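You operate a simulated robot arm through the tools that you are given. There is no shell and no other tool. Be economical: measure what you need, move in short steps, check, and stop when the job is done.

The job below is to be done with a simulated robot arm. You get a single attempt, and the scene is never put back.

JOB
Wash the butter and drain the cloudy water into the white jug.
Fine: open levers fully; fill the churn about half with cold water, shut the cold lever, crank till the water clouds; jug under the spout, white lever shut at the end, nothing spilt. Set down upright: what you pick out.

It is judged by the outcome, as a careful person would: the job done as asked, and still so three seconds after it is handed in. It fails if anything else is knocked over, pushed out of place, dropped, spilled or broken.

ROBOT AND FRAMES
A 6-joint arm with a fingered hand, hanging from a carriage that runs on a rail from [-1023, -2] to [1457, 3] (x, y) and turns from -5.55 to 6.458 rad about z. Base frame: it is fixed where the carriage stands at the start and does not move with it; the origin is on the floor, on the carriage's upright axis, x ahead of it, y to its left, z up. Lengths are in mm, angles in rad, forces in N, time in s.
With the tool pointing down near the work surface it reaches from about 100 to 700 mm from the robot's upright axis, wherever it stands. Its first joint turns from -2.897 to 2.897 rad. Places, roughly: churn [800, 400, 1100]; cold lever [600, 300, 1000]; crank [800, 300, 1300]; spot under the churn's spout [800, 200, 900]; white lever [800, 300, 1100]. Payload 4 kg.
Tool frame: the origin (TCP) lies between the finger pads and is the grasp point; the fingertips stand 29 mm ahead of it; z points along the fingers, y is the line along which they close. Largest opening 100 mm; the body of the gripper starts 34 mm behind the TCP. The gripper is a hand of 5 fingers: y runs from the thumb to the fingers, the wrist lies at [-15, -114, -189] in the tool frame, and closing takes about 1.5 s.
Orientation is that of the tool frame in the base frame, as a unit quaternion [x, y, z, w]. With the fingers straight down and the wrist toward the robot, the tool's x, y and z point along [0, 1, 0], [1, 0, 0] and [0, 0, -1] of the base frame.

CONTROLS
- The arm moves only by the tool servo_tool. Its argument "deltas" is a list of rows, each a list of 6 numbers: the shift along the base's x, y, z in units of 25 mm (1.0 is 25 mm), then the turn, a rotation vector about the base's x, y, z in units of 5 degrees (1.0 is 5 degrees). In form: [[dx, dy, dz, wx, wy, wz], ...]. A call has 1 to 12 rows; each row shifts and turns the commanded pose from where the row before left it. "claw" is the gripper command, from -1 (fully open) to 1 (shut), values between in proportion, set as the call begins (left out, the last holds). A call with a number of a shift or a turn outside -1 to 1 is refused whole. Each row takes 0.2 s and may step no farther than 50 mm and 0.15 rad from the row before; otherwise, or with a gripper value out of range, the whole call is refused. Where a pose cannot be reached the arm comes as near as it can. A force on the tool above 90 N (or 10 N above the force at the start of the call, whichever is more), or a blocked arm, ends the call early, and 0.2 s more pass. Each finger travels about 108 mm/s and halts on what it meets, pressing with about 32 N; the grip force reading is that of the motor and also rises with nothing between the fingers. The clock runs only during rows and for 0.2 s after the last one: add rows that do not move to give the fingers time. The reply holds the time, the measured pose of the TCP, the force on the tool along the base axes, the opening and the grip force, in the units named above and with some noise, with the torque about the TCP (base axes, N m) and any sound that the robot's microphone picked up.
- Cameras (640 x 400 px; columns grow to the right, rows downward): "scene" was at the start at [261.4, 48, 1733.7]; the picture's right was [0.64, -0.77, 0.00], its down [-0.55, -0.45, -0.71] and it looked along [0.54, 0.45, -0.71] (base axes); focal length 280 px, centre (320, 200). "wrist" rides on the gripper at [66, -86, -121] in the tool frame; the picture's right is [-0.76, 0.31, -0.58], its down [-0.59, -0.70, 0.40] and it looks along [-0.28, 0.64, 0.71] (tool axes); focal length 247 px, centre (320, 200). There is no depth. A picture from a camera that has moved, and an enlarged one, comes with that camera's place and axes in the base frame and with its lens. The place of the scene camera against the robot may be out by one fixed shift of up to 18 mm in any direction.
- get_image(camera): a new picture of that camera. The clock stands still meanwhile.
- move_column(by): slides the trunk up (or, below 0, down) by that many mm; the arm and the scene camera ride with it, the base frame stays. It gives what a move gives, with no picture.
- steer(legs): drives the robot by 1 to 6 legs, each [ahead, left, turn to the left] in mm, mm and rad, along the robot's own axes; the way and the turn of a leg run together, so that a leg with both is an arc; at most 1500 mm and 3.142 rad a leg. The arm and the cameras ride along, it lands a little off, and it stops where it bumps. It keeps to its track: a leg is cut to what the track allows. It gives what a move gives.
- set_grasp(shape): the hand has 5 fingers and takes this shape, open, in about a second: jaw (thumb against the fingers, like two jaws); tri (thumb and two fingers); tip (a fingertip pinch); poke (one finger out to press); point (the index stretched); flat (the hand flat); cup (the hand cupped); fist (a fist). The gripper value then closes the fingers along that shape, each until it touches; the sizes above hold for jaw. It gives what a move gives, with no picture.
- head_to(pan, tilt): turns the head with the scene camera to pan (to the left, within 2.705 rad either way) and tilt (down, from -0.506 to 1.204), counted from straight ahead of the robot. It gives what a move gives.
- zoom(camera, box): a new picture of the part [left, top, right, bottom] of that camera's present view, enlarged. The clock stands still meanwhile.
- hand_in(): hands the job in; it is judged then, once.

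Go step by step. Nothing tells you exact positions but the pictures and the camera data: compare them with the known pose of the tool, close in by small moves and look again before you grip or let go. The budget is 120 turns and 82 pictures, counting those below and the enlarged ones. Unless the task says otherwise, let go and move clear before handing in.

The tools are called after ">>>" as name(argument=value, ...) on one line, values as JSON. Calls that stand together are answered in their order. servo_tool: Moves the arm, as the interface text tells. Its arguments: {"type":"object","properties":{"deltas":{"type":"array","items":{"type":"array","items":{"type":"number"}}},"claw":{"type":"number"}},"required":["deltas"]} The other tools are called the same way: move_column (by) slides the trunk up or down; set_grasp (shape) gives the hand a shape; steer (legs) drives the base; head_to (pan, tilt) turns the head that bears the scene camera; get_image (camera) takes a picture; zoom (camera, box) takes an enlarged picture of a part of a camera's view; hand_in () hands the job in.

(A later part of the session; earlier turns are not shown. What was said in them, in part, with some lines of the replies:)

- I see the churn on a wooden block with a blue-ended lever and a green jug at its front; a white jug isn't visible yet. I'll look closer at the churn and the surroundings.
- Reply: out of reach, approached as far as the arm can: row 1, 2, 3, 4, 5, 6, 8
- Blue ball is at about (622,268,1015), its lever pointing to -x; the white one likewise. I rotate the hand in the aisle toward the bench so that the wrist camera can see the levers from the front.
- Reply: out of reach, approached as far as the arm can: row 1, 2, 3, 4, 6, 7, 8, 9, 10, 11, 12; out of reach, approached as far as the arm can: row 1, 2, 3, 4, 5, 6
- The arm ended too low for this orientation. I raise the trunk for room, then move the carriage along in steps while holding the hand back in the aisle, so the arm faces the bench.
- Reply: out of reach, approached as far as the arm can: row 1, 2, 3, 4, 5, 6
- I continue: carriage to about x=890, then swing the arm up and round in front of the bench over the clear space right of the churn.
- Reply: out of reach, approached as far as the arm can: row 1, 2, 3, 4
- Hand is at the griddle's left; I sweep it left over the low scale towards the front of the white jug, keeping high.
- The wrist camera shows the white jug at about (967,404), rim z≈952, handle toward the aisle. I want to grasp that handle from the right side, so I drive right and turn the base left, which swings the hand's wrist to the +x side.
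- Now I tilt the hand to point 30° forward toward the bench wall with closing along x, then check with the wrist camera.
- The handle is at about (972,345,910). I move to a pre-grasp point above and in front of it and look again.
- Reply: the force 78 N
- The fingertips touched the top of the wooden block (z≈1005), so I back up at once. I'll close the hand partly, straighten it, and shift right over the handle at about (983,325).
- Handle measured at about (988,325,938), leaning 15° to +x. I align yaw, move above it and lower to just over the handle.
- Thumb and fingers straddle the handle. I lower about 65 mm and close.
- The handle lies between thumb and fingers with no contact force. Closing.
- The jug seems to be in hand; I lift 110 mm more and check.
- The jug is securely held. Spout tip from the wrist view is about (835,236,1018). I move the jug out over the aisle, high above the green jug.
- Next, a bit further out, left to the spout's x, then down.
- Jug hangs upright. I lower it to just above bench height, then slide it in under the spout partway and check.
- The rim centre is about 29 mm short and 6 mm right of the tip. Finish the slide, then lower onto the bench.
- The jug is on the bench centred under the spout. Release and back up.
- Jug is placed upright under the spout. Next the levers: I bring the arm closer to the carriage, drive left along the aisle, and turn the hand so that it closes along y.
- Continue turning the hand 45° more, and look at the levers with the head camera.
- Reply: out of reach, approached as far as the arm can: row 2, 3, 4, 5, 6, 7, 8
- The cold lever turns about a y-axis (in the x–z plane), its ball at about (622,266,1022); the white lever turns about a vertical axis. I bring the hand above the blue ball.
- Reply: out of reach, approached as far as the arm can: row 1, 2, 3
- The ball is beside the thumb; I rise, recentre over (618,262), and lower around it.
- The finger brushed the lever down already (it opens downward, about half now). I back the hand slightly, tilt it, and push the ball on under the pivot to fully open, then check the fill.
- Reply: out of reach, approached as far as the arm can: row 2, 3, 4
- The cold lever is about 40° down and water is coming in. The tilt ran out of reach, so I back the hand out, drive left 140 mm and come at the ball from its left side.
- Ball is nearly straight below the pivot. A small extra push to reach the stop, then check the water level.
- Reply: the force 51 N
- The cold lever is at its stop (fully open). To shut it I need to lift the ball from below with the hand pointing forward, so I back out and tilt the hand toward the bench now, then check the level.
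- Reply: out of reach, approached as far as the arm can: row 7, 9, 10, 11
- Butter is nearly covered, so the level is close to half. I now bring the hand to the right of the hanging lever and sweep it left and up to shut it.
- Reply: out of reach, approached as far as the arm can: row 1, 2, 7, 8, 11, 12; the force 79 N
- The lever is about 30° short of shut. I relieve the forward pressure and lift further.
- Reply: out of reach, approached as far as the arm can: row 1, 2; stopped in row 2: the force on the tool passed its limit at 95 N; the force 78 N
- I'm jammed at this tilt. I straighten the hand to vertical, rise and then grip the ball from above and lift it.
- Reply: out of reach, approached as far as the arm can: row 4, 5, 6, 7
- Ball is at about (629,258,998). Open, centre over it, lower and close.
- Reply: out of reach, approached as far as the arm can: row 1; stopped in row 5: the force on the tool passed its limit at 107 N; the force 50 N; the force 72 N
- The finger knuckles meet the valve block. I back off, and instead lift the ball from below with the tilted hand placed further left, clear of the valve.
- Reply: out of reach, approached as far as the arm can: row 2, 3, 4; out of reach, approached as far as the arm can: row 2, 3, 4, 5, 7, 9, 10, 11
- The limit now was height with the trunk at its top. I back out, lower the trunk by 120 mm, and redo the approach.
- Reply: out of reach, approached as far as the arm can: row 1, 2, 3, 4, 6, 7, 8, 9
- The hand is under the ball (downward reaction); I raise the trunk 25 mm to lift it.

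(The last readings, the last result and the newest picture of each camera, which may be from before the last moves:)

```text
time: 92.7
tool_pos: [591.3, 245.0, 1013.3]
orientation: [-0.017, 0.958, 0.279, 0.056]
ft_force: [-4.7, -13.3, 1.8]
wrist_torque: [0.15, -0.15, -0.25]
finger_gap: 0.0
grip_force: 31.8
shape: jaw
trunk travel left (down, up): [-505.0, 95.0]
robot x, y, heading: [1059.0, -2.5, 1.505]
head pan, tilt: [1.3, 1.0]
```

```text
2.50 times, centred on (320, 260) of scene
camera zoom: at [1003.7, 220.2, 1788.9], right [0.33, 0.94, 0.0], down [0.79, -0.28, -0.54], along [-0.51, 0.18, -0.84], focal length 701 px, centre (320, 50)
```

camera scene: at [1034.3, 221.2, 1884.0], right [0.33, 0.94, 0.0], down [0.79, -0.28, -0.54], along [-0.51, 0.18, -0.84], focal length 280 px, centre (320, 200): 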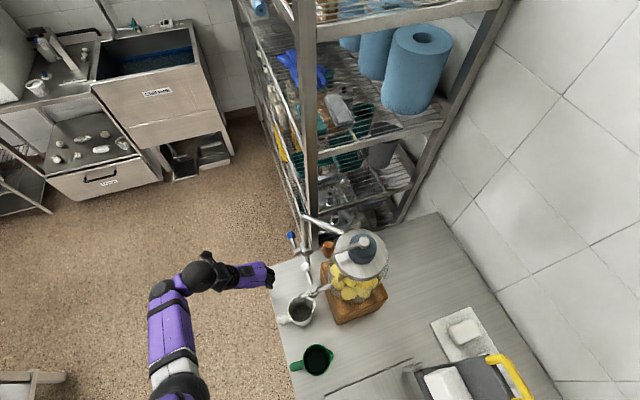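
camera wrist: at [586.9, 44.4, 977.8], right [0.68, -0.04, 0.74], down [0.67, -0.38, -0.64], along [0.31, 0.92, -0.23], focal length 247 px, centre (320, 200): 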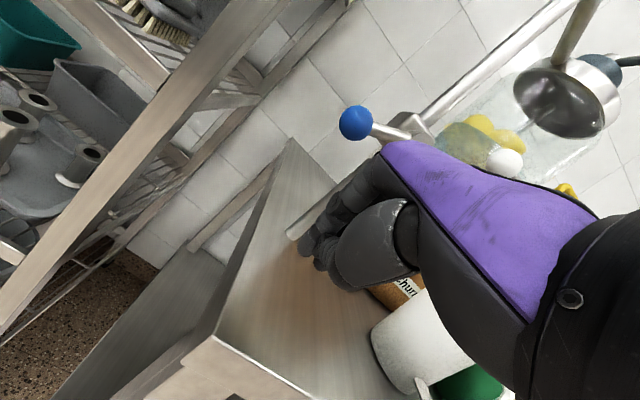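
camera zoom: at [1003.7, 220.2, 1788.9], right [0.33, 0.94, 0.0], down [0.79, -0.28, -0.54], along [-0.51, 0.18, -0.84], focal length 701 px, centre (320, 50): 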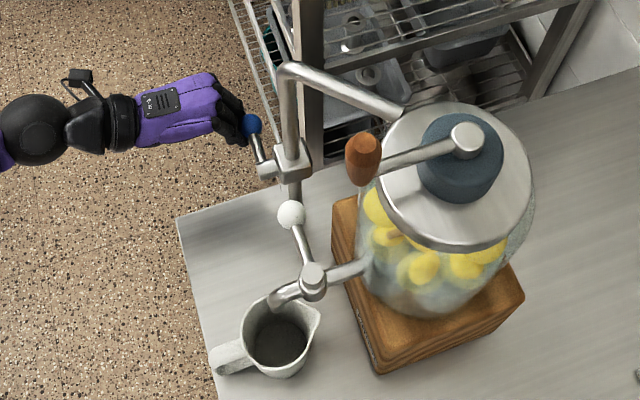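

Ball is back near horizontal. A slight extra lift to the stop.

>>> move_column(by=10)

>>> zoom(camera="scene", box=[270, 190, 390, 310])

```text
time: 93.2
tool_pos: [592.0, 244.2, 1021.6]
orientation: [-0.018, 0.958, 0.279, 0.056]
ft_force: [-5.1, -11.0, -0.5]
wrist_torque: [0.02, 0.0, -0.23]
finger_gap: 0.0
grip_force: 31.8
shape: jaw
trunk travel left (down, up): [-515.0, 85.0]
robot x, y, heading: [1060.1, 2.9, 1.506]
head pan, tilt: [1.3, 1.0]
```

```text
3.33 times, centred on (330, 250) of scene
camera zoom: at [1003.7, 220.3, 1798.8], right [0.33, 0.94, 0.0], down [0.79, -0.28, -0.54], along [-0.51, 0.18, -0.84], focal length 934 px, centre (287, 33)
```

zoom: 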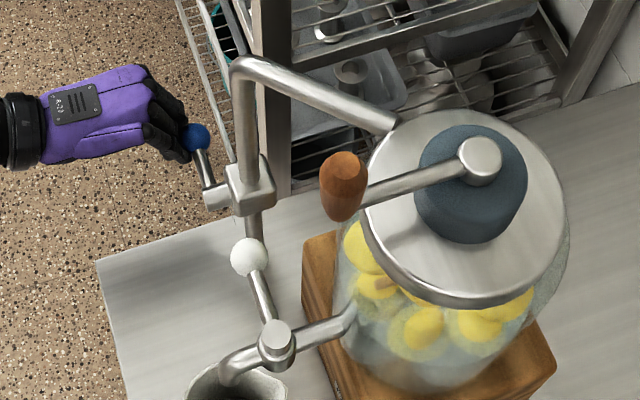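

The cold lever is shut again and the jar looks about half full. I now back out, raise the trunk fully, and test how high the hand can go near the crank handle (≈(836,314), z 1305–1358).

>>> servo_tool(deltas=[[0, -1, -0.2, 0, 0, 0], [0, -1, -0.2, 0, 0, 0], [0, -1, 0, 0, 0, 0]])

>>> move_column(by=85)

>>> servo_tool(deltas=[[0.5, 0, 1, 1, 0, 0], [0.5, 0, 1, 1, 0, 0], [0.5, 0, 1, 1, 0, 0], [0.5, 0, 1, 1, 0, 0], [0.5, 0, 1, 1, 0, 0], [0.5, 0, 1, 1, 0, 0], [0.5, 0, 1, 1, 0, 0], [0.5, 0, 1, 1, 0, 0]])

>>> get_image(camera="wrist")

```text
time: 94.0
tool_pos: [598.9, 206.1, 1017.5]
orientation: [-0.019, 0.959, 0.278, 0.056]
ft_force: [-0.8, 0.4, -0.1]
wrist_torque: [-0.01, 0.0, 0.01]
finger_gap: 0.0
grip_force: 32.2
shape: jaw
out of reach, approached as far as the arm can: row 1, 2, 3
trunk travel left (down, up): [-515.0, 85.0]
robot x, y, heading: [1057.9, 2.4, 1.506]
head pan, tilt: [1.3, 1.0]
```

```text
time: 95.2
tool_pos: [598.8, 206.6, 1103.0]
orientation: [-0.019, 0.959, 0.277, 0.056]
ft_force: [-0.3, -0.1, -0.3]
wrist_torque: [-0.02, -0.01, 0.0]
finger_gap: 0.0
grip_force: 31.9
shape: jaw
trunk travel left (down, up): [-600.0, 0.0]
robot x, y, heading: [1057.4, 3.7, 1.504]
head pan, tilt: [1.3, 1.0]
```

```text
time: 97.0
tool_pos: [598.5, 204.7, 1102.7]
orientation: [-0.019, 0.959, 0.278, 0.056]
ft_force: [-0.6, 0.2, -0.3]
wrist_torque: [-0.01, 0.0, 0.01]
finger_gap: 0.0
grip_force: 32.3
shape: jaw
out of reach, approached as far as the arm can: row 1, 2, 3, 4, 5, 6, 7, 8
trunk travel left (down, up): [-600.0, 0.0]
robot x, y, heading: [1063.0, 3.6, 1.507]
head pan, tilt: [1.3, 1.0]
```

```text
13 pictures are left
camera wrist: at [528.5, 67.2, 1150.7], right [0.68, -0.05, 0.74], down [0.67, -0.38, -0.64], along [0.31, 0.92, -0.22], focal length 247 px, centre (320, 200)
```

wrist: 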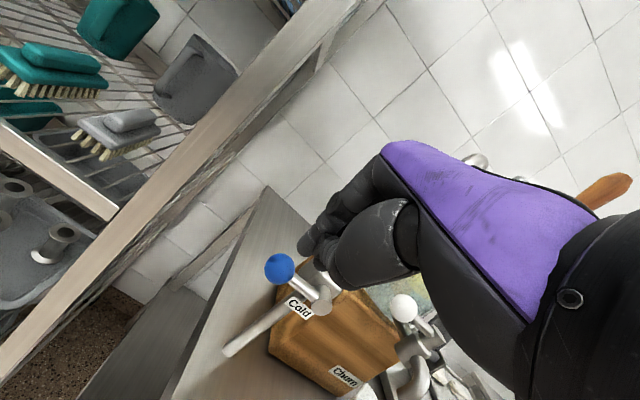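

The cold lever is confirmed horizontal (shut). The tilted arm posture is at a limit, so I straighten the hand and probe the height again.

>>> servo_tool(deltas=[[0.5, -0.5, 0, -1, 0, 0], [0.5, -0.5, 0, -1, 0, 0], [0.5, 0, 0.3, -1, 0, 0], [0.5, 0, 0.5, -1, 0, 0], [0.5, 0, 0.5, -1, 0, 0], [0.5, 0, 0.5, -1, 0, 0], [0, 0, 1, 0, 0, 0], [0, 0, 1, 0, 0, 0], [0, 0, 1, 0, 0, 0], [0, 0, 1, 0, 0, 0], [0, 0, 1, 0, 0, 0], [0, 0, 1, 0, 0, 0]])

```text
time: 99.7
tool_pos: [500.4, 173.1, 1162.1]
orientation: [-0.032, 0.998, 0.02, 0.051]
ft_force: [0.9, -0.2, 0.4]
wrist_torque: [-0.01, 0.05, 0.01]
finger_gap: 0.0
grip_force: 32.6
shape: jaw
out of reach, approached as far as the arm can: row 1, 2, 3, 4, 5, 6, 7, 8, 11, 12
trunk travel left (down, up): [-600.0, 0.0]
robot x, y, heading: [1057.3, 1.7, 1.51]
head pan, tilt: [1.3, 1.0]
```

Higher z needs a larger distance from the carriage axis. I drive right so the handle is about 600 mm away, turn the hand so its wrist faces the robot, and go up.

>>> steer(legs=[[0, -330, 0]])

>>> servo_tool(deltas=[[0, 0, 0.5, 0, 0, 1], [0, 0, 0.5, 0, 0, 1], [0, 0, 0.5, 0, 0, 1], [0, 0, 0.5, 0, 0, 1], [0, 0, 0.5, 0, 0, 1], [0, 0, 0.8, 0, 0, 1], [0, 0, 0.8, 0, 0, 1], [0, 0, 0.8, 0, 0, 1], [0, 0, 0.8, 0, 0, 1], [0, 0, 0.8, 0, 0, 1], [0, 0, 0.8, 0, 0, 1]], claw=-0.3)

```text
time: 101.9
tool_pos: [837.6, 171.1, 1162.4]
orientation: [-0.035, 0.998, 0.021, 0.05]
ft_force: [0.2, -0.4, -0.3]
wrist_torque: [-0.01, 0.0, -0.01]
finger_gap: 0.1
grip_force: 32.3
shape: jaw
trunk travel left (down, up): [-600.0, 0.0]
robot x, y, heading: [1399.3, 1.8, 1.517]
head pan, tilt: [1.3, 1.0]
```

```text
time: 104.3
tool_pos: [795.8, 187.7, 1310.2]
orientation: [-0.493, 0.868, 0.043, 0.033]
ft_force: [0.0, -0.4, -0.1]
wrist_torque: [0.03, -0.02, 0.01]
finger_gap: 22.4
grip_force: 0.1
shape: jaw
out of reach, approached as far as the arm can: row 1, 2, 3, 5, 6, 7, 8, 9, 10, 11
trunk travel left (down, up): [-600.0, 0.0]
robot x, y, heading: [1401.2, 3.1, 1.514]
head pan, tilt: [1.3, 1.0]
```

At z 1310 now. I open the hand and take a look at the handle from here before approaching.

>>> servo_tool(deltas=[[-0.5, 0.3, 0.6, 0, 0, 0], [-0.3, 0.2, 0.4, 0, 0, 0], [0, 0, 0, 0, 0, 0]], claw=-0.5)

>>> get_image(camera="wrist")

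```text
time: 105.1
tool_pos: [778.7, 201.0, 1334.3]
orientation: [-0.492, 0.869, 0.041, 0.035]
ft_force: [-0.6, -0.8, -0.4]
wrist_torque: [0.01, 0.05, -0.01]
finger_gap: 42.8
grip_force: 0.0
shape: jaw
trunk travel left (down, up): [-600.0, 0.0]
robot x, y, heading: [1397.9, 4.5, 1.516]
head pan, tilt: [1.3, 1.0]
```

```text
12 pictures are left
camera wrist: at [816.9, 87.2, 1444.2], right [0.11, 0.74, 0.66], down [0.91, 0.18, -0.36], along [-0.39, 0.65, -0.66], focal length 247 px, centre (320, 200)
```

wrist: 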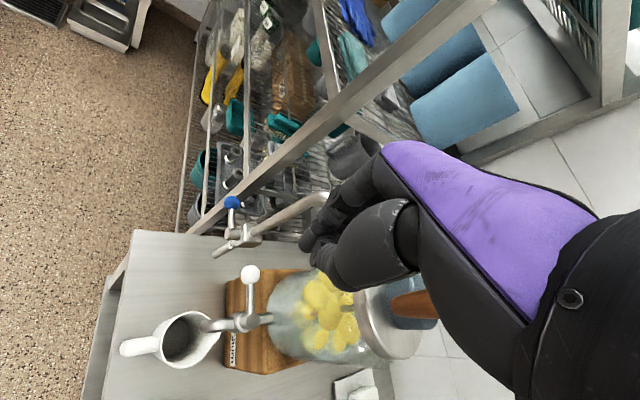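

>>> zoom(camera="wrist", box=[220, 250, 440, 390])

```text
2.86 times, centred on (330, 320) of wrist
camera zoom: at [816.9, 87.2, 1444.2], right [0.11, 0.74, 0.66], down [0.91, 0.18, -0.36], along [-0.39, 0.65, -0.66], focal length 706 px, centre (291, -143)
```

zoom: 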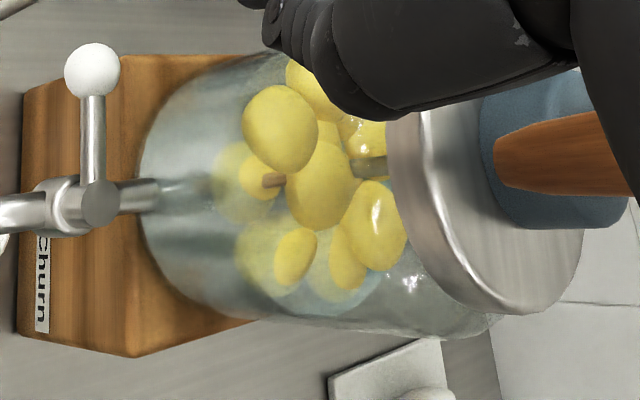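

The jar is about half full with butter floating. I open the hand wide and slide it forward so thumb and fingers straddle the wooden handle at about (828,313).

>>> servo_tool(deltas=[[-0.4, 0.2, 0.1, 0, 0, 0], [0, 0, 0, 0, 0, 0], [0, 0, 0, 0, 0, 0], [0, 0, 0, 0, 0, 0], [0, 0, 0, 0, 0, 0], [0, 0, 0, 0, 0, 0], [0.47, 0.84, 0, 0, 0, 0], [0.47, 0.84, 0, 0, 0, 0], [0.47, 0.84, 0, 0, 0, 0]], claw=-0.8)

>>> get_image(camera="wrist")

```text
time: 107.1
tool_pos: [805.1, 268.9, 1335.7]
orientation: [-0.492, 0.869, 0.041, 0.036]
ft_force: [-0.3, -1.1, 0.3]
wrist_torque: [0.01, -0.02, -0.02]
finger_gap: 43.9
grip_force: 0.2
shape: jaw
trunk travel left (down, up): [-600.0, 0.0]
robot x, y, heading: [1396.4, 4.9, 1.512]
head pan, tilt: [1.3, 1.0]
```

```text
10 pictures are left
camera wrist: at [841.6, 156.1, 1446.4], right [0.11, 0.74, 0.66], down [0.91, 0.18, -0.36], along [-0.39, 0.65, -0.66], focal length 247 px, centre (320, 200)
```

wrist: 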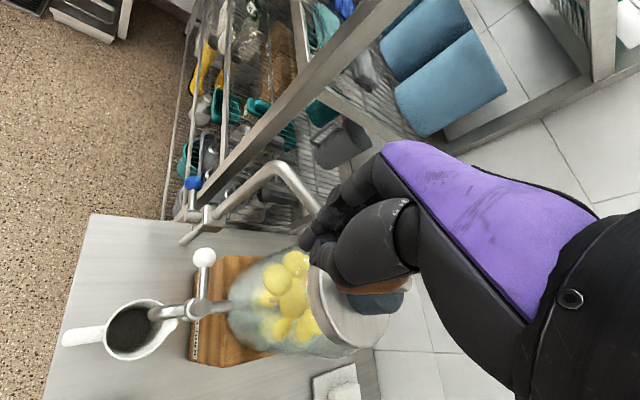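

The fingers are still nearly closed despite the command. I back off and reset the grasp shape to open the hand.

>>> servo_tool(deltas=[[-0.5, -0.9, 0, 0, 0, 0], [-0.5, -0.9, 0, 0, 0, 0]])

>>> set_grasp(shape="jaw")

```text
time: 107.7
tool_pos: [777.9, 222.6, 1336.7]
orientation: [-0.491, 0.869, 0.041, 0.034]
ft_force: [0.5, -0.1, 0.9]
wrist_torque: [-0.02, 0.01, 0.01]
finger_gap: 44.1
grip_force: 0.0
shape: jaw
trunk travel left (down, up): [-600.0, 0.0]
robot x, y, heading: [1400.4, 0.2, 1.514]
head pan, tilt: [1.3, 1.0]
```

```text
time: 108.6
tool_pos: [777.5, 223.6, 1335.6]
orientation: [-0.491, 0.869, 0.04, 0.035]
ft_force: [-0.3, -0.6, 0.5]
wrist_torque: [0.0, -0.04, 0.0]
finger_gap: 43.0
grip_force: 0.1
shape: jaw
trunk travel left (down, up): [-600.0, 0.0]
robot x, y, heading: [1397.1, 2.3, 1.511]
head pan, tilt: [1.3, 1.0]
```

>>> set_grasp(shape="flat")

>>> set_grasp(shape="jaw")

>>> servo_tool(deltas=[[0, 0, 0, 0, 0, 0], [0, 0, 0, 0, 0, 0], [0, 0, 0, 0, 0, 0], [0, 0, 0, 0, 0, 0]], claw=-0.9)

>>> get_image(camera="wrist")

```text
time: 109.5
tool_pos: [778.2, 223.3, 1335.9]
orientation: [-0.492, 0.869, 0.041, 0.036]
ft_force: [-0.4, -0.9, -0.3]
wrist_torque: [-0.01, 0.0, 0.01]
finger_gap: 93.3
grip_force: 0.0
shape: flat
trunk travel left (down, up): [-600.0, 0.0]
robot x, y, heading: [1396.2, 4.3, 1.512]
head pan, tilt: [1.3, 1.0]
```

```text
time: 110.4
tool_pos: [777.9, 223.3, 1336.1]
orientation: [-0.492, 0.869, 0.041, 0.035]
ft_force: [-0.2, -0.1, -0.4]
wrist_torque: [0.0, 0.01, -0.05]
finger_gap: 100.1
grip_force: 0.1
shape: jaw
trunk travel left (down, up): [-600.0, 0.0]
robot x, y, heading: [1392.1, 6.3, 1.515]
head pan, tilt: [1.3, 1.0]
```

```text
time: 111.4
tool_pos: [778.4, 223.1, 1336.3]
orientation: [-0.491, 0.869, 0.041, 0.035]
ft_force: [0.5, 0.0, -0.7]
wrist_torque: [0.0, 0.03, -0.01]
finger_gap: 95.3
grip_force: 0.1
shape: jaw
trunk travel left (down, up): [-600.0, 0.0]
robot x, y, heading: [1398.7, 3.5, 1.513]
head pan, tilt: [1.3, 1.0]
```

```text
9 pictures are left
camera wrist: at [815.8, 109.9, 1446.4], right [0.11, 0.74, 0.66], down [0.91, 0.18, -0.36], along [-0.39, 0.65, -0.66], focal length 247 px, centre (320, 200)
```

wrist: 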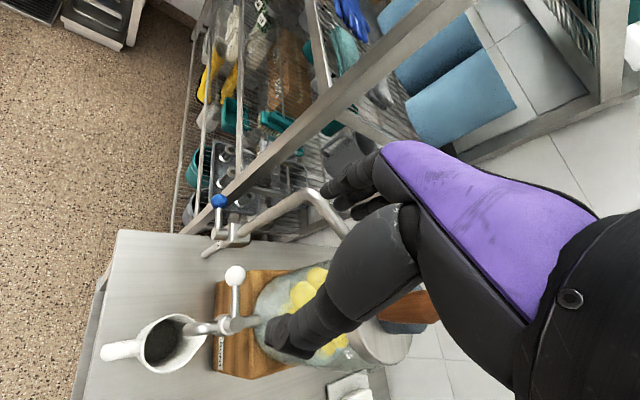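

The hand is open again (95 mm) and aligned with the handle. Slide forward 103 mm and close.

>>> servo_tool(deltas=[[0.46, 0.82, 0, 0, 0, 0], [0.46, 0.82, 0, 0, 0, 0], [0.46, 0.82, 0, 0, 0, 0], [0.46, 0.82, 0, 0, 0, 0], [0.16, 0.3, 0, 0, 0, 0], [0, 0, 0, 0, 0, 0]])

>>> servo_tool(deltas=[[0, 0, 0, 0, 0, 0], [0, 0, 0, 0, 0, 0], [0, 0, 0, 0, 0, 0], [0, 0, 0, 0, 0, 0], [0, 0, 0, 0, 0, 0], [0, 0, 0, 0, 0, 0]], claw=1)

```text
time: 112.8
tool_pos: [828.8, 312.4, 1334.6]
orientation: [-0.492, 0.869, 0.04, 0.036]
ft_force: [0.0, -0.1, 0.6]
wrist_torque: [0.03, -0.02, -0.02]
finger_gap: 94.8
grip_force: 0.0
shape: jaw
trunk travel left (down, up): [-600.0, 0.0]
robot x, y, heading: [1398.0, 4.1, 1.515]
head pan, tilt: [1.3, 1.0]
```

```text
time: 114.2
tool_pos: [827.0, 313.2, 1334.4]
orientation: [-0.492, 0.869, 0.042, 0.035]
ft_force: [-0.8, -2.6, 1.3]
wrist_torque: [0.14, 0.09, 0.14]
finger_gap: 13.7
grip_force: 32.2
shape: jaw
trunk travel left (down, up): [-600.0, 0.0]
robot x, y, heading: [1394.1, 4.5, 1.511]
head pan, tilt: [1.3, 1.0]
```

Something 14 mm thick is gripped: the handle. I crank it in an arc about the hub (835,401), counter-clockwise first.

>>> servo_tool(deltas=[[0.89, 0.05, 0, 0, 0, 0], [0.88, 0.28, 0, 0, 0, 0], [0.78, 0.5, 0, 0, 0, 0], [0.62, 0.68, 0, 0, 0, 0]])

>>> get_image(camera="wrist")

```text
time: 115.2
tool_pos: [895.3, 360.4, 1329.4]
orientation: [-0.492, 0.869, 0.046, 0.032]
ft_force: [-3.2, -1.2, 39.3]
wrist_torque: [0.27, 0.22, 0.21]
finger_gap: 10.6
grip_force: 31.7
shape: jaw
out of reach, approached as far as the arm can: row 2, 3
trunk travel left (down, up): [-600.0, 0.0]
robot x, y, heading: [1397.7, 5.1, 1.516]
head pan, tilt: [1.3, 1.0]
```

```text
8 pictures are left
camera wrist: at [934.1, 247.5, 1438.9], right [0.12, 0.74, 0.66], down [0.91, 0.19, -0.37], along [-0.4, 0.65, -0.65], focal length 247 px, centre (320, 200)
```

wrist: 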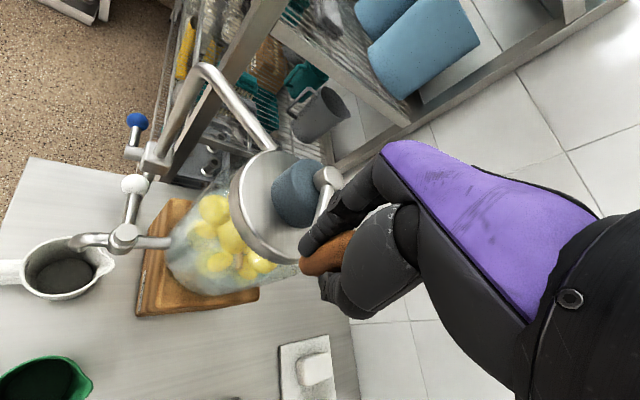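

The crank turns with the handle in hand. The right side is near the reach limit, so I sweep back the other way and see how far it goes.

>>> servo_tool(deltas=[[-0.3, -0.9, 0.15, 0, 0, 0], [-0.62, -0.66, 0.1, 0, 0, 0], [-0.9, -0.28, 0, 0, 0, 0], [-0.9, -0.04, 0, 0, 0, 0], [-0.9, 0.15, 0, 0, 0, 0], [-0.8, 0.5, 0, 0, 0, 0], [-0.66, 0.66, 0, 0, 0, 0], [-0.5, 0.75, 0, 0, 0, 0], [-0.3, 0.85, 0, 0, 0, 0], [0, 0.9, 0, 0, 0, 0]])

```text
time: 117.4
tool_pos: [746.0, 411.8, 1323.0]
orientation: [-0.492, 0.869, 0.04, 0.035]
ft_force: [-0.2, -0.8, 4.8]
wrist_torque: [-0.24, -0.11, -0.1]
finger_gap: 12.4
grip_force: 32.1
shape: jaw
out of reach, approached as far as the arm can: row 1
trunk travel left (down, up): [-600.0, 0.0]
robot x, y, heading: [1398.9, -0.2, 1.515]
head pan, tilt: [1.3, 1.0]
```

The left side is reached too. I raise slightly (to keep the thumb off the crank arm) and continue the circle round the far side.

>>> servo_tool(deltas=[[0.26, 0.88, 0.4, 0, 0, 0], [0.46, 0.82, 0.2, 0, 0, 0], [0.64, 0.66, 0, 0, 0, 0], [0.8, 0.48, 0, 0, 0, 0], [0.9, 0.25, 0, 0, 0, 0], [0.93, 0, 0, 0, 0, 0], [0.9, -0.24, 0, 0, 0, 0], [0.8, -0.46, 0, 0, 0, 0], [0.66, -0.66, 0, 0, 0, 0], [0.47, -0.8, 0, 0, 0, 0], [0.25, -0.9, 0, 0, 0, 0]])

```text
time: 119.8
tool_pos: [917.2, 411.6, 1340.6]
orientation: [-0.493, 0.868, 0.044, 0.029]
ft_force: [-50.0, -0.4, -12.4]
wrist_torque: [0.3, -0.46, -0.45]
finger_gap: 6.6
grip_force: 32.0
shape: jaw
trunk travel left (down, up): [-600.0, 0.0]
robot x, y, heading: [1398.6, 0.7, 1.509]
head pan, tilt: [1.3, 1.0]
```

Nearly a full turn done. Continue on to the front and then look at the water.

>>> servo_tool(deltas=[[-0.2, -0.8, -0.1, 0, 0, 0], [-0.3, -0.85, 0, 0, 0, 0], [-0.46, -0.76, 0, 0, 0, 0], [-0.64, -0.64, 0, 0, 0, 0], [-0.8, -0.44, 0, 0, 0, 0], [-0.86, -0.2, 0, 0, 0, 0], [-0.6, 0, 0, 0, 0, 0]])

>>> get_image(camera="wrist")

```text
time: 121.4
tool_pos: [858.3, 332.1, 1335.1]
orientation: [-0.5, 0.865, 0.037, 0.022]
ft_force: [4.8, 8.4, 1.6]
wrist_torque: [1.11, -0.88, -0.67]
finger_gap: 0.9
grip_force: 31.6
shape: jaw
out of reach, approached as far as the arm can: row 1, 2, 5, 6, 7
trunk travel left (down, up): [-600.0, 0.0]
robot x, y, heading: [1398.7, 5.3, 1.513]
head pan, tilt: [1.3, 1.0]
```

```text
7 pictures are left
camera wrist: at [900.1, 220.7, 1447.5], right [0.11, 0.76, 0.65], down [0.9, 0.2, -0.38], along [-0.41, 0.63, -0.66], focal length 247 px, centre (320, 200)
```

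wrist: 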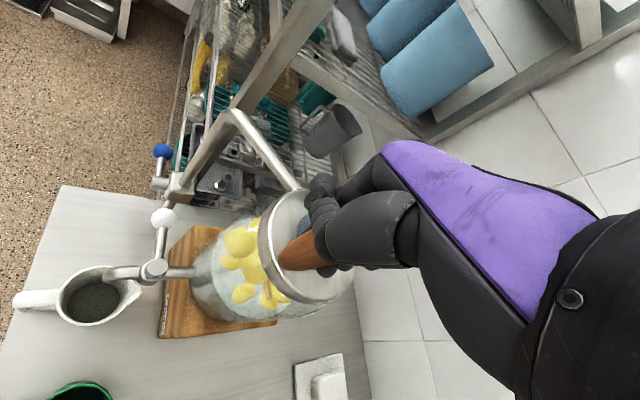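

>>> zoom(camera="wrist", box=[140, 190, 360, 340])

```text
2.67 times, centred on (250, 265) of wrist
camera zoom: at [900.1, 220.7, 1447.5], right [0.11, 0.76, 0.65], down [0.9, 0.2, -0.38], along [-0.41, 0.63, -0.66], focal length 659 px, centre (507, 27)
```

zoom: 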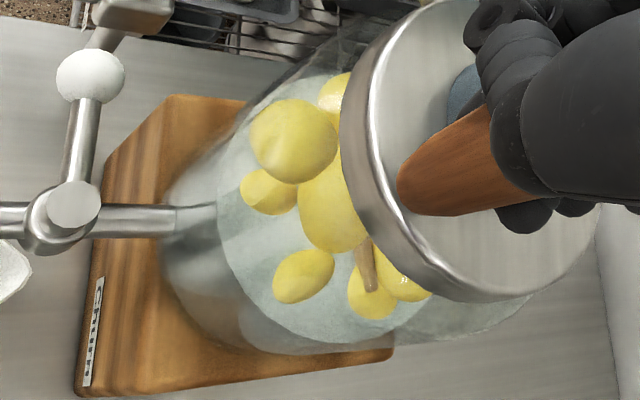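

The water has turned milky, and the surface sits near half. For certainty I regrip the handle (now at about (863,319)) and crank some more.

>>> servo_tool(deltas=[[0, 0, 0, 0, 0, 0], [0, 0, 0, 0, 0, 0], [0, 0, 0, 0, 0, 0], [0.2, -0.55, 0, 0, 0, 0], [0, 0, 0, 0, 0, 0]], claw=-0.6)

>>> servo_tool(deltas=[[0, 0, 0, 0, 0, 0], [0, 0, 0, 0, 0, 0], [0, 0, 0, 0, 0, 0], [0, 0, 0, 0, 0, 0], [0, 0, 0, 0, 0, 0], [0, 0, 0, 0, 0, 0]], claw=1)

```text
time: 122.6
tool_pos: [860.9, 318.0, 1338.1]
orientation: [-0.493, 0.869, 0.04, 0.035]
ft_force: [1.1, -0.5, -0.6]
wrist_torque: [0.02, 0.01, 0.01]
finger_gap: 79.8
grip_force: 0.0
shape: jaw
trunk travel left (down, up): [-600.0, 0.0]
robot x, y, heading: [1399.5, 2.1, 1.514]
head pan, tilt: [1.3, 1.0]
```

```text
time: 124.0
tool_pos: [861.0, 317.5, 1337.8]
orientation: [-0.492, 0.869, 0.04, 0.035]
ft_force: [-3.3, 3.2, -1.6]
wrist_torque: [-0.05, 0.05, 0.19]
finger_gap: 0.2
grip_force: 31.7
shape: jaw
trunk travel left (down, up): [-600.0, 0.0]
robot x, y, heading: [1400.8, 3.2, 1.511]
head pan, tilt: [1.3, 1.0]
```

The regrip missed, but the water is already clouded, so I leave the crank. I move the hand out to the aisle side, turn it and come down toward the white lever.

>>> servo_tool(deltas=[[-0.3, -1, 0, 0, 0, 0], [-0.3, -1, 0, 0, 0, 0], [-0.3, -1, 0, 0, 0, -1], [-0.3, -1, 0, 0, 0, -1], [-0.3, -1, -0.5, 0, 0, -1], [-0.3, -0.5, -1, 0, 0, -1], [-0.3, 0, -1, 0, 0, -1], [-0.3, 0, -1, 0, 0, -1], [0, 0, -1, 0, 0, -1], [0, 0, -1, 0, 0, -1], [0, 0, -1, 0, 0, -1]], claw=0.2)

>>> steer(legs=[[0, 90, 0]])

```text
time: 126.4
tool_pos: [885.4, 220.3, 1240.3]
orientation: [-0.154, 0.988, -0.026, 0.009]
ft_force: [0.0, 0.7, 0.0]
wrist_torque: [-0.02, -0.05, 0.01]
finger_gap: 39.7
grip_force: 0.2
shape: jaw
out of reach, approached as far as the arm can: row 6, 7, 8, 9, 10, 11
trunk travel left (down, up): [-600.0, 0.0]
robot x, y, heading: [1396.0, 7.0, 1.513]
head pan, tilt: [1.3, 1.0]
```

```text
time: 127.5
tool_pos: [795.1, 221.7, 1240.0]
orientation: [-0.153, 0.988, -0.027, 0.01]
ft_force: [-0.7, 0.8, 0.0]
wrist_torque: [0.03, 0.01, 0.0]
finger_gap: 39.8
grip_force: 0.1
shape: jaw
trunk travel left (down, up): [-600.0, 0.0]
robot x, y, heading: [1307.1, 6.1, 1.513]
head pan, tilt: [1.3, 1.0]
```

>>> move_column(by=-90)

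>>> servo_tool(deltas=[[-0.8, 0, 0, 0, 0, 0], [-0.6, 0.5, 0, 0, 0, 0], [0, 0.8, 0, 0, 0, 0], [0, 0.8, 0, 0, 0, 0], [0, 0, 0, 0, 0, 0]], claw=-0.3)

>>> get_image(camera="wrist")

```text
time: 128.7
tool_pos: [796.0, 219.9, 1151.4]
orientation: [-0.153, 0.988, -0.027, 0.01]
ft_force: [-0.4, 0.1, 0.6]
wrist_torque: [-0.04, 0.01, -0.01]
finger_gap: 39.5
grip_force: 0.1
shape: jaw
trunk travel left (down, up): [-510.0, 90.0]
robot x, y, heading: [1306.3, 2.4, 1.516]
head pan, tilt: [1.3, 1.0]
```

```text
time: 129.9
tool_pos: [782.5, 259.6, 1177.0]
orientation: [-0.153, 0.988, -0.027, 0.011]
ft_force: [1.0, 0.4, -0.4]
wrist_torque: [-0.02, -0.02, -0.01]
finger_gap: 64.8
grip_force: 0.1
shape: jaw
out of reach, approached as far as the arm can: row 1, 2, 3, 4
trunk travel left (down, up): [-510.0, 90.0]
robot x, y, heading: [1311.0, 3.7, 1.514]
head pan, tilt: [1.3, 1.0]
```

```text
5 pictures are left
camera wrist: at [743.1, 163.9, 1302.3], right [0.61, 0.55, 0.57], down [0.78, -0.51, -0.35], along [0.1, 0.66, -0.74], focal length 247 px, centre (320, 200)
```

wrist: 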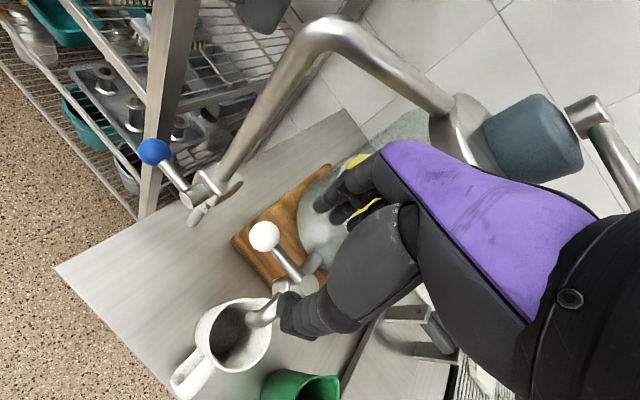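

Ball confirmed at (761,275,1081), pivot at about (831,280). I shift the carriage left to a better radius for the downward reach.

>>> servo_tool(deltas=[[1, -0.7, 0, 0, 0, 0], [1, -0.7, 0, 0, 0, 0], [1, -0.7, 0, 0, 0, 0]])

>>> steer(legs=[[0, 75, 0]])

>>> move_column(by=50)

>>> servo_tool(deltas=[[0, 0, -1, 0, 0, 0], [0, 0, -1, 0, 0, 0], [0, 0, -1, 0, 0, 0]])

```text
time: 130.7
tool_pos: [856.7, 224.3, 1161.0]
orientation: [-0.156, 0.987, -0.028, 0.007]
ft_force: [-0.1, -0.2, 0.4]
wrist_torque: [0.0, -0.07, 0.0]
finger_gap: 64.9
grip_force: 0.1
shape: jaw
out of reach, approached as far as the arm can: row 2, 3
trunk travel left (down, up): [-510.0, 90.0]
robot x, y, heading: [1310.6, 4.1, 1.513]
head pan, tilt: [1.3, 1.0]
```

```text
time: 131.8
tool_pos: [783.1, 222.9, 1161.6]
orientation: [-0.156, 0.987, -0.029, 0.006]
ft_force: [-0.1, -0.3, -0.3]
wrist_torque: [0.01, -0.02, -0.01]
finger_gap: 64.8
grip_force: 0.0
shape: jaw
trunk travel left (down, up): [-510.0, 90.0]
robot x, y, heading: [1235.7, 2.6, 1.517]
head pan, tilt: [1.3, 1.0]
```

```text
time: 132.7
tool_pos: [783.3, 223.1, 1210.8]
orientation: [-0.156, 0.987, -0.03, 0.007]
ft_force: [0.2, 0.1, -1.3]
wrist_torque: [0.01, -0.01, 0.0]
finger_gap: 64.5
grip_force: 0.1
shape: jaw
trunk travel left (down, up): [-560.0, 40.0]
robot x, y, heading: [1237.8, 2.8, 1.513]
head pan, tilt: [1.3, 1.0]
```

```text
time: 133.5
tool_pos: [792.0, 212.5, 1161.2]
orientation: [-0.156, 0.987, -0.03, 0.007]
ft_force: [-0.2, 0.0, 1.0]
wrist_torque: [0.02, -0.01, 0.04]
finger_gap: 65.0
grip_force: 0.1
shape: jaw
out of reach, approached as far as the arm can: row 2, 3
trunk travel left (down, up): [-560.0, 40.0]
robot x, y, heading: [1233.0, 2.0, 1.515]
head pan, tilt: [1.3, 1.0]
```

>>> servo_tool(deltas=[[1, 0, 0, 0, 0, 0], [1, 0, 0, 0, 0, 0], [1, 0, 0, 0, 0, 0], [1, 0, 0, 0, 0, 0]])

>>> steer(legs=[[0, 100, 0]])

>>> servo_tool(deltas=[[-0.5, 0.4, -0.5, 0, 0, 0], [-0.3, 0.6, -0.5, 0, 0, 0], [0, 0.6, 0, 0, 0, 0], [0, 0.5, 0, 0, 0, 0]])

```text
time: 134.5
tool_pos: [893.6, 212.6, 1164.4]
orientation: [-0.157, 0.987, -0.029, 0.006]
ft_force: [-0.1, 0.4, 0.0]
wrist_torque: [-0.02, -0.03, -0.02]
finger_gap: 65.1
grip_force: 0.0
shape: jaw
trunk travel left (down, up): [-560.0, 40.0]
robot x, y, heading: [1235.9, 1.2, 1.51]
head pan, tilt: [1.3, 1.0]
```

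```text
time: 135.6
tool_pos: [794.4, 211.0, 1162.3]
orientation: [-0.158, 0.987, -0.029, 0.006]
ft_force: [0.0, 0.4, -0.4]
wrist_torque: [0.02, 0.01, -0.01]
finger_gap: 64.8
grip_force: 0.1
shape: jaw
trunk travel left (down, up): [-560.0, 40.0]
robot x, y, heading: [1133.9, 1.2, 1.515]
head pan, tilt: [1.3, 1.0]
```

```text
time: 136.6
tool_pos: [777.6, 261.0, 1156.0]
orientation: [-0.157, 0.987, -0.031, 0.008]
ft_force: [0.5, 0.2, 0.2]
wrist_torque: [0.03, -0.02, 0.05]
finger_gap: 64.7
grip_force: 0.1
shape: jaw
out of reach, approached as far as the arm can: row 2, 3, 4
trunk travel left (down, up): [-560.0, 40.0]
robot x, y, heading: [1135.8, -0.9, 1.511]
head pan, tilt: [1.3, 1.0]
```

The arm is in an awkward wrist branch. I back out, turn the hand toward the robot, descend, then turn back as I did before.

>>> servo_tool(deltas=[[0.3, -1, 0.2, 0, 0, 1], [0.3, -1, 0, 0, 0, 1], [0, -0.6, 0, 0, 0, 1], [0, 0, 0, 0, 0, 1], [0, 0, 0, 0, 0, 1], [0, 0, 0, 0, 0, 1], [0, 0, 0, 0, 0, 1], [0, 0, 0, 0, 0, 1], [0, 0, 0, 0, 0, 1], [0, 0, 0, 0, 0, 1]])

>>> servo_tool(deltas=[[0, 0, -1, 0, 0, 0], [0, 0, -1, 0, 0, 0], [0, 0, -0.8, 0, 0, 0]])

```text
time: 138.8
tool_pos: [782.9, 204.4, 1170.2]
orientation: [-0.515, 0.857, -0.017, 0.016]
ft_force: [0.5, -0.1, 0.0]
wrist_torque: [0.0, 0.06, 0.0]
finger_gap: 64.6
grip_force: 0.0
shape: jaw
out of reach, approached as far as the arm can: row 9, 10
trunk travel left (down, up): [-560.0, 40.0]
robot x, y, heading: [1134.8, 4.2, 1.515]
head pan, tilt: [1.3, 1.0]
```

```text
time: 139.6
tool_pos: [783.1, 205.3, 1155.5]
orientation: [-0.531, 0.847, -0.02, 0.016]
ft_force: [0.4, 0.5, 0.0]
wrist_torque: [-0.02, 0.0, 0.03]
finger_gap: 65.0
grip_force: 0.0
shape: jaw
out of reach, approached as far as the arm can: row 1, 2, 3
trunk travel left (down, up): [-560.0, 40.0]
robot x, y, heading: [1138.5, 1.6, 1.516]
head pan, tilt: [1.3, 1.0]
```

I can use the trunk for the last part of the descent instead. Turn back, position above the ball, then lower the trunk.

>>> servo_tool(deltas=[[0, 0, 0.6, 0, 0, -1], [0, 0, 0.6, 0, 0, -1], [0, 0, 0.2, 0, 0, -1], [0, 0, 0, 0, 0, -1], [0, 0, 0, 0, 0, -1], [0, 0, 0, 0, 0, -1], [0, 0, 0, 0, 0, -1], [0, 0, 0, 0, 0, -1], [0, 0, 0, 0, 0, -1], [-0.3, 0.9, 0, 0, 0, -1], [-0.3, 0.9, 0, 0, 0, 0], [-0.3, 0.9, 0, 0, 0, 0]])

```text
time: 142.2
tool_pos: [744.4, 288.6, 1183.2]
orientation: [-0.198, 0.98, -0.016, 0.004]
ft_force: [-0.6, -0.6, 0.1]
wrist_torque: [0.04, -0.01, 0.02]
finger_gap: 64.9
grip_force: 0.0
shape: jaw
out of reach, approached as far as the arm can: row 1, 2, 3, 4
trunk travel left (down, up): [-560.0, 40.0]
robot x, y, heading: [1134.0, 0.8, 1.516]
head pan, tilt: [1.3, 1.0]
```

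>>> servo_tool(deltas=[[0.7, -0.55, 0, 0, 0, 0], [0, 0, 0, 0, 0, 0]], claw=-0.5)

>>> move_column(by=-65)

>>> get_image(camera="wrist")

```text
time: 142.8
tool_pos: [762.2, 277.4, 1182.8]
orientation: [-0.197, 0.98, -0.016, 0.002]
ft_force: [-1.0, -0.5, -0.7]
wrist_torque: [-0.05, -0.01, -0.01]
finger_gap: 74.8
grip_force: 0.1
shape: jaw
trunk travel left (down, up): [-560.0, 40.0]
robot x, y, heading: [1133.2, 3.7, 1.513]
head pan, tilt: [1.3, 1.0]
```

```text
time: 143.9
tool_pos: [762.3, 275.6, 1118.6]
orientation: [-0.198, 0.98, -0.017, 0.003]
ft_force: [-1.0, -1.3, -0.6]
wrist_torque: [-0.04, 0.02, 0.04]
finger_gap: 74.8
grip_force: 0.0
shape: jaw
trunk travel left (down, up): [-495.0, 105.0]
robot x, y, heading: [1135.8, 3.2, 1.511]
head pan, tilt: [1.3, 1.0]
```

```text
4 pictures are left
camera wrist: at [733.2, 174.5, 1242.8], right [0.57, 0.59, 0.57], down [0.82, -0.43, -0.38], along [0.02, 0.68, -0.73], focal length 247 px, centre (320, 200)
```

wrist: 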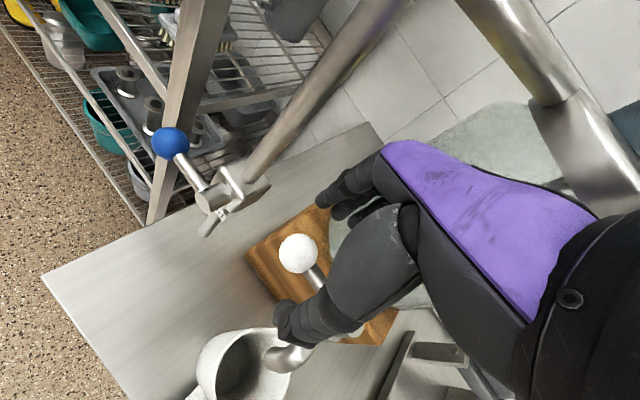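

The white ball lies between thumb and fingers. Lower 35 mm and close on it.

>>> move_column(by=-35)

>>> servo_tool(deltas=[[0, 0, 0, 0, 0, 0], [0, 0, 0, 0, 0, 0], [0, 0, 0, 0, 0, 0], [0, 0, 0, 0, 0, 0], [0, 0, 0, 0, 0, 0]], claw=1)

```text
time: 144.7
tool_pos: [762.0, 275.9, 1085.2]
orientation: [-0.197, 0.98, -0.016, 0.003]
ft_force: [-0.9, -1.5, -0.9]
wrist_torque: [-0.03, 0.03, 0.03]
finger_gap: 74.6
grip_force: 0.1
shape: jaw
trunk travel left (down, up): [-460.0, 140.0]
robot x, y, heading: [1136.0, 0.6, 1.515]
head pan, tilt: [1.3, 1.0]
```

```text
time: 145.9
tool_pos: [763.2, 275.3, 1082.6]
orientation: [-0.197, 0.98, -0.018, 0.004]
ft_force: [-3.9, 0.1, -16.3]
wrist_torque: [0.01, 0.01, 0.01]
finger_gap: 15.1
grip_force: 31.5
shape: jaw
trunk travel left (down, up): [-460.0, 140.0]
robot x, y, heading: [1134.4, 3.6, 1.516]
head pan, tilt: [1.3, 1.0]
```

Gripped. Swing the ball along its arc toward the aisle (opening).

>>> servo_tool(deltas=[[0.16, -0.72, 0, 0, 0, 0], [0.32, -0.64, 0, 0, 0, 0], [0.48, -0.52, 0, 0, 0, 0], [0.6, -0.4, 0, 0, 0, 0], [0.68, -0.2, 0, 0, 0, 0], [0.56, -0.04, 0, 0, 0, 0]])

>>> get_image(camera="wrist")

```text
time: 147.3
tool_pos: [815.2, 205.8, 1085.6]
orientation: [-0.217, 0.976, -0.02, -0.008]
ft_force: [-42.3, -2.5, -24.9]
wrist_torque: [0.36, 0.43, 3.03]
finger_gap: 9.7
grip_force: 32.6
shape: jaw
trunk travel left (down, up): [-460.0, 140.0]
robot x, y, heading: [1135.8, 3.3, 1.516]
head pan, tilt: [1.3, 1.0]
stopped in row 6: the force on the tool passed its limit at 93 N (the readings are from after the stop); the commanded pose is now the measured one
```

```text
3 pictures are left
camera wrist: at [792.1, 104.7, 1211.0], right [0.56, 0.62, 0.55], down [0.83, -0.4, -0.39], along [-0.02, 0.67, -0.74], focal length 247 px, centre (320, 200)
```

wrist: 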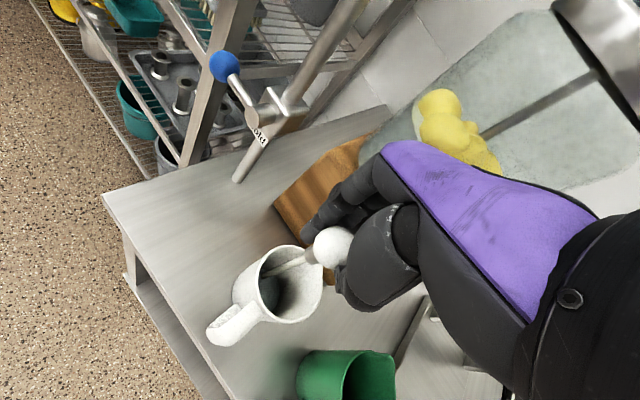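

The lever is at its open stop and water streams into the jug. I hold and wait a little, then check levels.

>>> servo_tool(deltas=[[-0.2, 0, 0, 0, 0, 0], [0, 0, 0, 0, 0, 0], [0, 0, 0, 0, 0, 0], [0, 0, 0, 0, 0, 0], [0, 0, 0, 0, 0, 0], [0, 0, 0, 0, 0, 0], [0, 0, 0, 0, 0, 0], [0, 0, 0, 0, 0, 0], [0, 0, 0, 0, 0, 0], [0, 0, 0, 0, 0, 0]])

>>> zoom(camera="wrist", box=[190, 40, 640, 360])

```text
time: 149.5
tool_pos: [811.6, 206.5, 1084.9]
orientation: [-0.214, 0.977, -0.02, -0.009]
ft_force: [-36.0, -9.2, -12.0]
wrist_torque: [0.54, 0.25, 2.38]
finger_gap: 10.5
grip_force: 32.5
shape: jaw
trunk travel left (down, up): [-460.0, 140.0]
robot x, y, heading: [1130.8, 3.2, 1.519]
head pan, tilt: [1.3, 1.0]
```

```text
1.25 times, centred on (415, 200) of wrist
camera zoom: at [789.2, 106.1, 1210.6], right [0.57, 0.62, 0.55], down [0.82, -0.41, -0.39], along [-0.02, 0.67, -0.74], focal length 309 px, centre (201, 200)
```

zoom: 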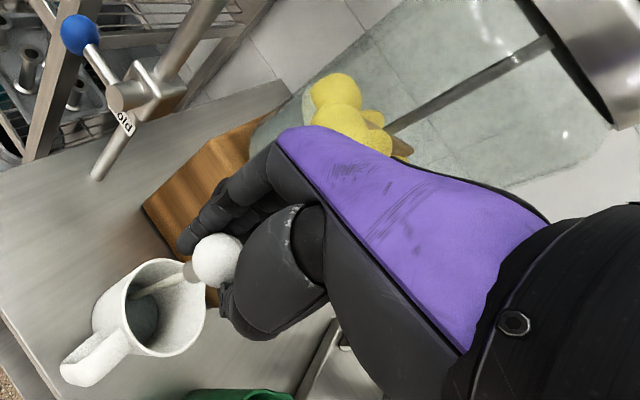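

The jug has only a little in it so far. I wait about 6 s more.

>>> servo_tool(deltas=[[0, 0, 0, 0, 0, 0], [0, 0, 0, 0, 0, 0], [0, 0, 0, 0, 0, 0], [0, 0, 0, 0, 0, 0], [0, 0, 0, 0, 0, 0], [0, 0, 0, 0, 0, 0], [0, 0, 0, 0, 0, 0], [0, 0, 0, 0, 0, 0], [0, 0, 0, 0, 0, 0], [0, 0, 0, 0, 0, 0], [0, 0, 0, 0, 0, 0], [0, 0, 0, 0, 0, 0]])

>>> servo_tool(deltas=[[0, 0, 0, 0, 0, 0], [0, 0, 0, 0, 0, 0], [0, 0, 0, 0, 0, 0], [0, 0, 0, 0, 0, 0], [0, 0, 0, 0, 0, 0], [0, 0, 0, 0, 0, 0], [0, 0, 0, 0, 0, 0], [0, 0, 0, 0, 0, 0], [0, 0, 0, 0, 0, 0], [0, 0, 0, 0, 0, 0], [0, 0, 0, 0, 0, 0], [0, 0, 0, 0, 0, 0]])

>>> zoom(camera="wrist", box=[190, 40, 640, 360])

```text
time: 152.1
tool_pos: [810.4, 207.3, 1085.5]
orientation: [-0.213, 0.977, -0.02, -0.009]
ft_force: [-36.4, -8.7, -11.0]
wrist_torque: [0.6, 0.25, 2.38]
finger_gap: 10.3
grip_force: 32.0
shape: jaw
trunk travel left (down, up): [-460.0, 140.0]
robot x, y, heading: [1136.4, 1.5, 1.52]
head pan, tilt: [1.3, 1.0]
```

```text
time: 154.7
tool_pos: [811.8, 207.1, 1085.3]
orientation: [-0.214, 0.977, -0.02, -0.009]
ft_force: [-36.4, -8.5, -10.5]
wrist_torque: [0.62, 0.27, 2.39]
finger_gap: 9.9
grip_force: 32.3
shape: jaw
trunk travel left (down, up): [-460.0, 140.0]
robot x, y, heading: [1133.5, 1.7, 1.515]
head pan, tilt: [1.3, 1.0]
```

```text
1.25 times, centred on (415, 200) of wrist
camera zoom: at [789.2, 106.1, 1210.6], right [0.57, 0.62, 0.55], down [0.82, -0.41, -0.39], along [-0.02, 0.67, -0.74], focal length 309 px, centre (201, 200)
```

zoom: 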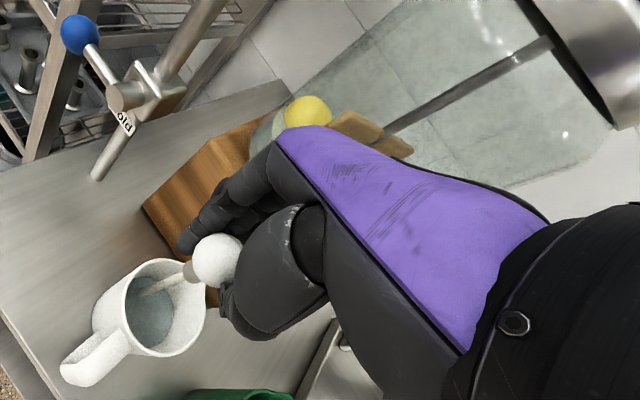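

The jug is about half full, gaining roughly 6 % per second, and the churn is dropping. I wait another 4.6 s and use the last picture.

>>> servo_tool(deltas=[[0, 0, 0, 0, 0, 0], [0, 0, 0, 0, 0, 0], [0, 0, 0, 0, 0, 0], [0, 0, 0, 0, 0, 0], [0, 0, 0, 0, 0, 0], [0, 0, 0, 0, 0, 0], [0, 0, 0, 0, 0, 0], [0, 0, 0, 0, 0, 0], [0, 0, 0, 0, 0, 0], [0, 0, 0, 0, 0, 0], [0, 0, 0, 0, 0, 0], [0, 0, 0, 0, 0, 0]])

>>> servo_tool(deltas=[[0, 0, 0, 0, 0, 0], [0, 0, 0, 0, 0, 0], [0, 0, 0, 0, 0, 0], [0, 0, 0, 0, 0, 0], [0, 0, 0, 0, 0, 0], [0, 0, 0, 0, 0, 0], [0, 0, 0, 0, 0, 0], [0, 0, 0, 0, 0, 0], [0, 0, 0, 0, 0, 0]])

>>> zoom(camera="wrist", box=[190, 40, 640, 360])

```text
time: 157.3
tool_pos: [811.2, 207.1, 1085.2]
orientation: [-0.214, 0.976, -0.021, -0.009]
ft_force: [-35.4, -9.6, -10.6]
wrist_torque: [0.62, 0.25, 2.39]
finger_gap: 10.6
grip_force: 31.4
shape: jaw
trunk travel left (down, up): [-460.0, 140.0]
robot x, y, heading: [1134.6, 4.3, 1.513]
head pan, tilt: [1.3, 1.0]
```

```text
time: 159.3
tool_pos: [812.2, 206.6, 1085.6]
orientation: [-0.215, 0.976, -0.021, -0.009]
ft_force: [-35.9, -8.7, -11.3]
wrist_torque: [0.61, 0.25, 2.35]
finger_gap: 10.2
grip_force: 31.9
shape: jaw
trunk travel left (down, up): [-460.0, 140.0]
robot x, y, heading: [1134.6, 2.4, 1.521]
head pan, tilt: [1.3, 1.0]
```

```text
1.25 times, centred on (415, 200) of wrist
camera zoom: at [789.2, 106.1, 1210.6], right [0.57, 0.62, 0.55], down [0.82, -0.41, -0.39], along [-0.02, 0.67, -0.74], focal length 309 px, centre (201, 200)
```

zoom: 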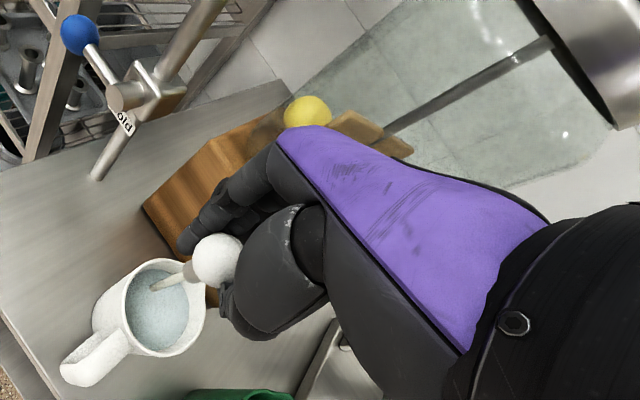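

The jug is at about 80 % and the churn looks nearly empty. I wait a moment longer, then swing the lever back shut.

>>> servo_tool(deltas=[[0, 0, 0, 0, 0, 0], [0, 0, 0, 0, 0, 0], [0, 0, 0, 0, 0, 0], [-0.5, 0.3, 0, 0, 0, 0], [-0.6, 0.45, 0, 0, 0, 0], [-0.45, 0.6, 0, 0, 0, 0], [-0.3, 0.7, 0, 0, 0, 0], [-0.15, 0.75, 0, 0, 0, 0], [0, 0.25, 0, 0, 0, 0]])

```text
time: 161.3
tool_pos: [771.3, 282.8, 1082.9]
orientation: [-0.21, 0.977, -0.02, -0.001]
ft_force: [15.9, -18.7, 4.8]
wrist_torque: [0.66, -0.09, -0.63]
finger_gap: 15.8
grip_force: 31.7
shape: jaw
trunk travel left (down, up): [-460.0, 140.0]
robot x, y, heading: [1134.5, 1.6, 1.512]
head pan, tilt: [1.3, 1.0]
```

>>> servo_tool(deltas=[[-0.2, 0.3, 0, 0, 0, 0], [0, 0, 0, 0, 0, 0]])

```text
time: 161.9
tool_pos: [768.2, 282.1, 1078.4]
orientation: [-0.21, 0.977, -0.023, -0.003]
ft_force: [32.4, -59.7, 15.2]
wrist_torque: [3.52, -0.16, -2.44]
finger_gap: 16.9
grip_force: 32.5
shape: jaw
trunk travel left (down, up): [-460.0, 140.0]
robot x, y, heading: [1133.5, 1.8, 1.514]
head pan, tilt: [1.3, 1.0]
```

The white lever is at its shut stop. I relieve the pressure, open the hand, and rise straight up.

>>> servo_tool(deltas=[[0.1, -0.2, 0, 0, 0, 0]])

>>> servo_tool(deltas=[[0, 0, 0, 0, 0, 0], [0, 0, 0, 0, 0, 0], [0, 0, 0, 0, 0, 0], [0, 0, 0, 0, 0, 0], [0, 0, 0, 0, 0, 0], [0, 0, 0, 0, 0, 0]], claw=-0.5)

```text
time: 162.3
tool_pos: [768.5, 283.1, 1079.7]
orientation: [-0.211, 0.977, -0.022, -0.002]
ft_force: [13.8, -27.5, -10.9]
wrist_torque: [0.85, -0.42, -0.54]
finger_gap: 16.6
grip_force: 32.0
shape: jaw
trunk travel left (down, up): [-460.0, 140.0]
robot x, y, heading: [1132.8, -0.9, 1.519]
head pan, tilt: [1.3, 1.0]
```

```text
time: 163.7
tool_pos: [762.9, 285.1, 1083.7]
orientation: [-0.211, 0.977, -0.02, -0.006]
ft_force: [-10.0, -25.2, 10.6]
wrist_torque: [1.18, -0.66, -0.17]
finger_gap: 74.7
grip_force: 0.1
shape: jaw
trunk travel left (down, up): [-460.0, 140.0]
robot x, y, heading: [1133.0, 7.2, 1.514]
head pan, tilt: [1.3, 1.0]
```

>>> servo_tool(deltas=[[0, -0.35, 0, 0, 0, 0], [0, 0, 0, 0, 0, 0]])

>>> move_column(by=40)

```text
time: 164.3
tool_pos: [764.4, 278.5, 1084.1]
orientation: [-0.209, 0.978, -0.02, -0.003]
ft_force: [-1.9, -4.5, -1.1]
wrist_torque: [-0.09, 0.01, 0.05]
finger_gap: 74.8
grip_force: 0.1
shape: jaw
trunk travel left (down, up): [-460.0, 140.0]
robot x, y, heading: [1132.4, 3.2, 1.515]
head pan, tilt: [1.3, 1.0]
```

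```text
time: 165.1
tool_pos: [765.5, 278.9, 1126.0]
orientation: [-0.21, 0.977, -0.018, -0.004]
ft_force: [-1.4, -5.6, 1.2]
wrist_torque: [0.07, -0.01, -0.02]
finger_gap: 75.0
grip_force: 0.0
shape: jaw
trunk travel left (down, up): [-500.0, 100.0]
robot x, y, heading: [1134.2, 4.3, 1.513]
head pan, tilt: [1.3, 1.0]
```

>>> move_column(by=60)

>>> servo_tool(deltas=[[0, -0.8, 0, 0, 0, 0], [0, -0.9, 0, 0, 0, 0], [0, -0.9, 0, 0, 0, 0], [0.3, -0.9, 0, 0, 0, 0], [0.3, -0.5, 0, 0, 0, 0]])

```text
time: 166.1
tool_pos: [764.5, 278.8, 1185.1]
orientation: [-0.21, 0.978, -0.019, -0.005]
ft_force: [-1.6, -4.9, 0.7]
wrist_torque: [0.04, -0.04, 0.02]
finger_gap: 74.7
grip_force: 0.1
shape: jaw
trunk travel left (down, up): [-560.0, 40.0]
robot x, y, heading: [1134.8, 5.3, 1.515]
head pan, tilt: [1.3, 1.0]
```

```text
time: 167.3
tool_pos: [779.2, 178.4, 1184.0]
orientation: [-0.21, 0.978, -0.019, -0.004]
ft_force: [0.9, -0.3, 0.0]
wrist_torque: [-0.02, -0.02, 0.0]
finger_gap: 74.8
grip_force: 0.0
shape: jaw
trunk travel left (down, up): [-560.0, 40.0]
robot x, y, heading: [1134.3, 3.2, 1.52]
head pan, tilt: [1.3, 1.0]
```

The hand is clear and unloaded, and both levers were taken to their shut stops, so I'm handing in. My picture budget is used up, so this last position isn't checked by eye.

>>> hand_in()

```text
The job is handed in.
```

I washed the butter and drained the cloudy water into the white jug, which stands upright under the spout. Both levers are shut, but I had no pictures left to check the final state by eye.

- **Water level:** the churn was filled to about 40–50 % by my estimate. The cold lever hung partly open for a while before I got it shut.
- **Cranking:** about one full turn, after which the water looked milky. I tried to grip the crank again to turn it more, but missed the handle.
- **Draining:** in the last picture the jug was about 80 % full, the stream was still running and the churn looked nearly empty. I shut the white lever soon after, so a little water may be left in the churn. I saw no spill up to then.
- **Contact:** early on my fingertips pressed on the churn's wooden block, and later my hand bumped the cold valve. Nothing looked moved in later pictures.
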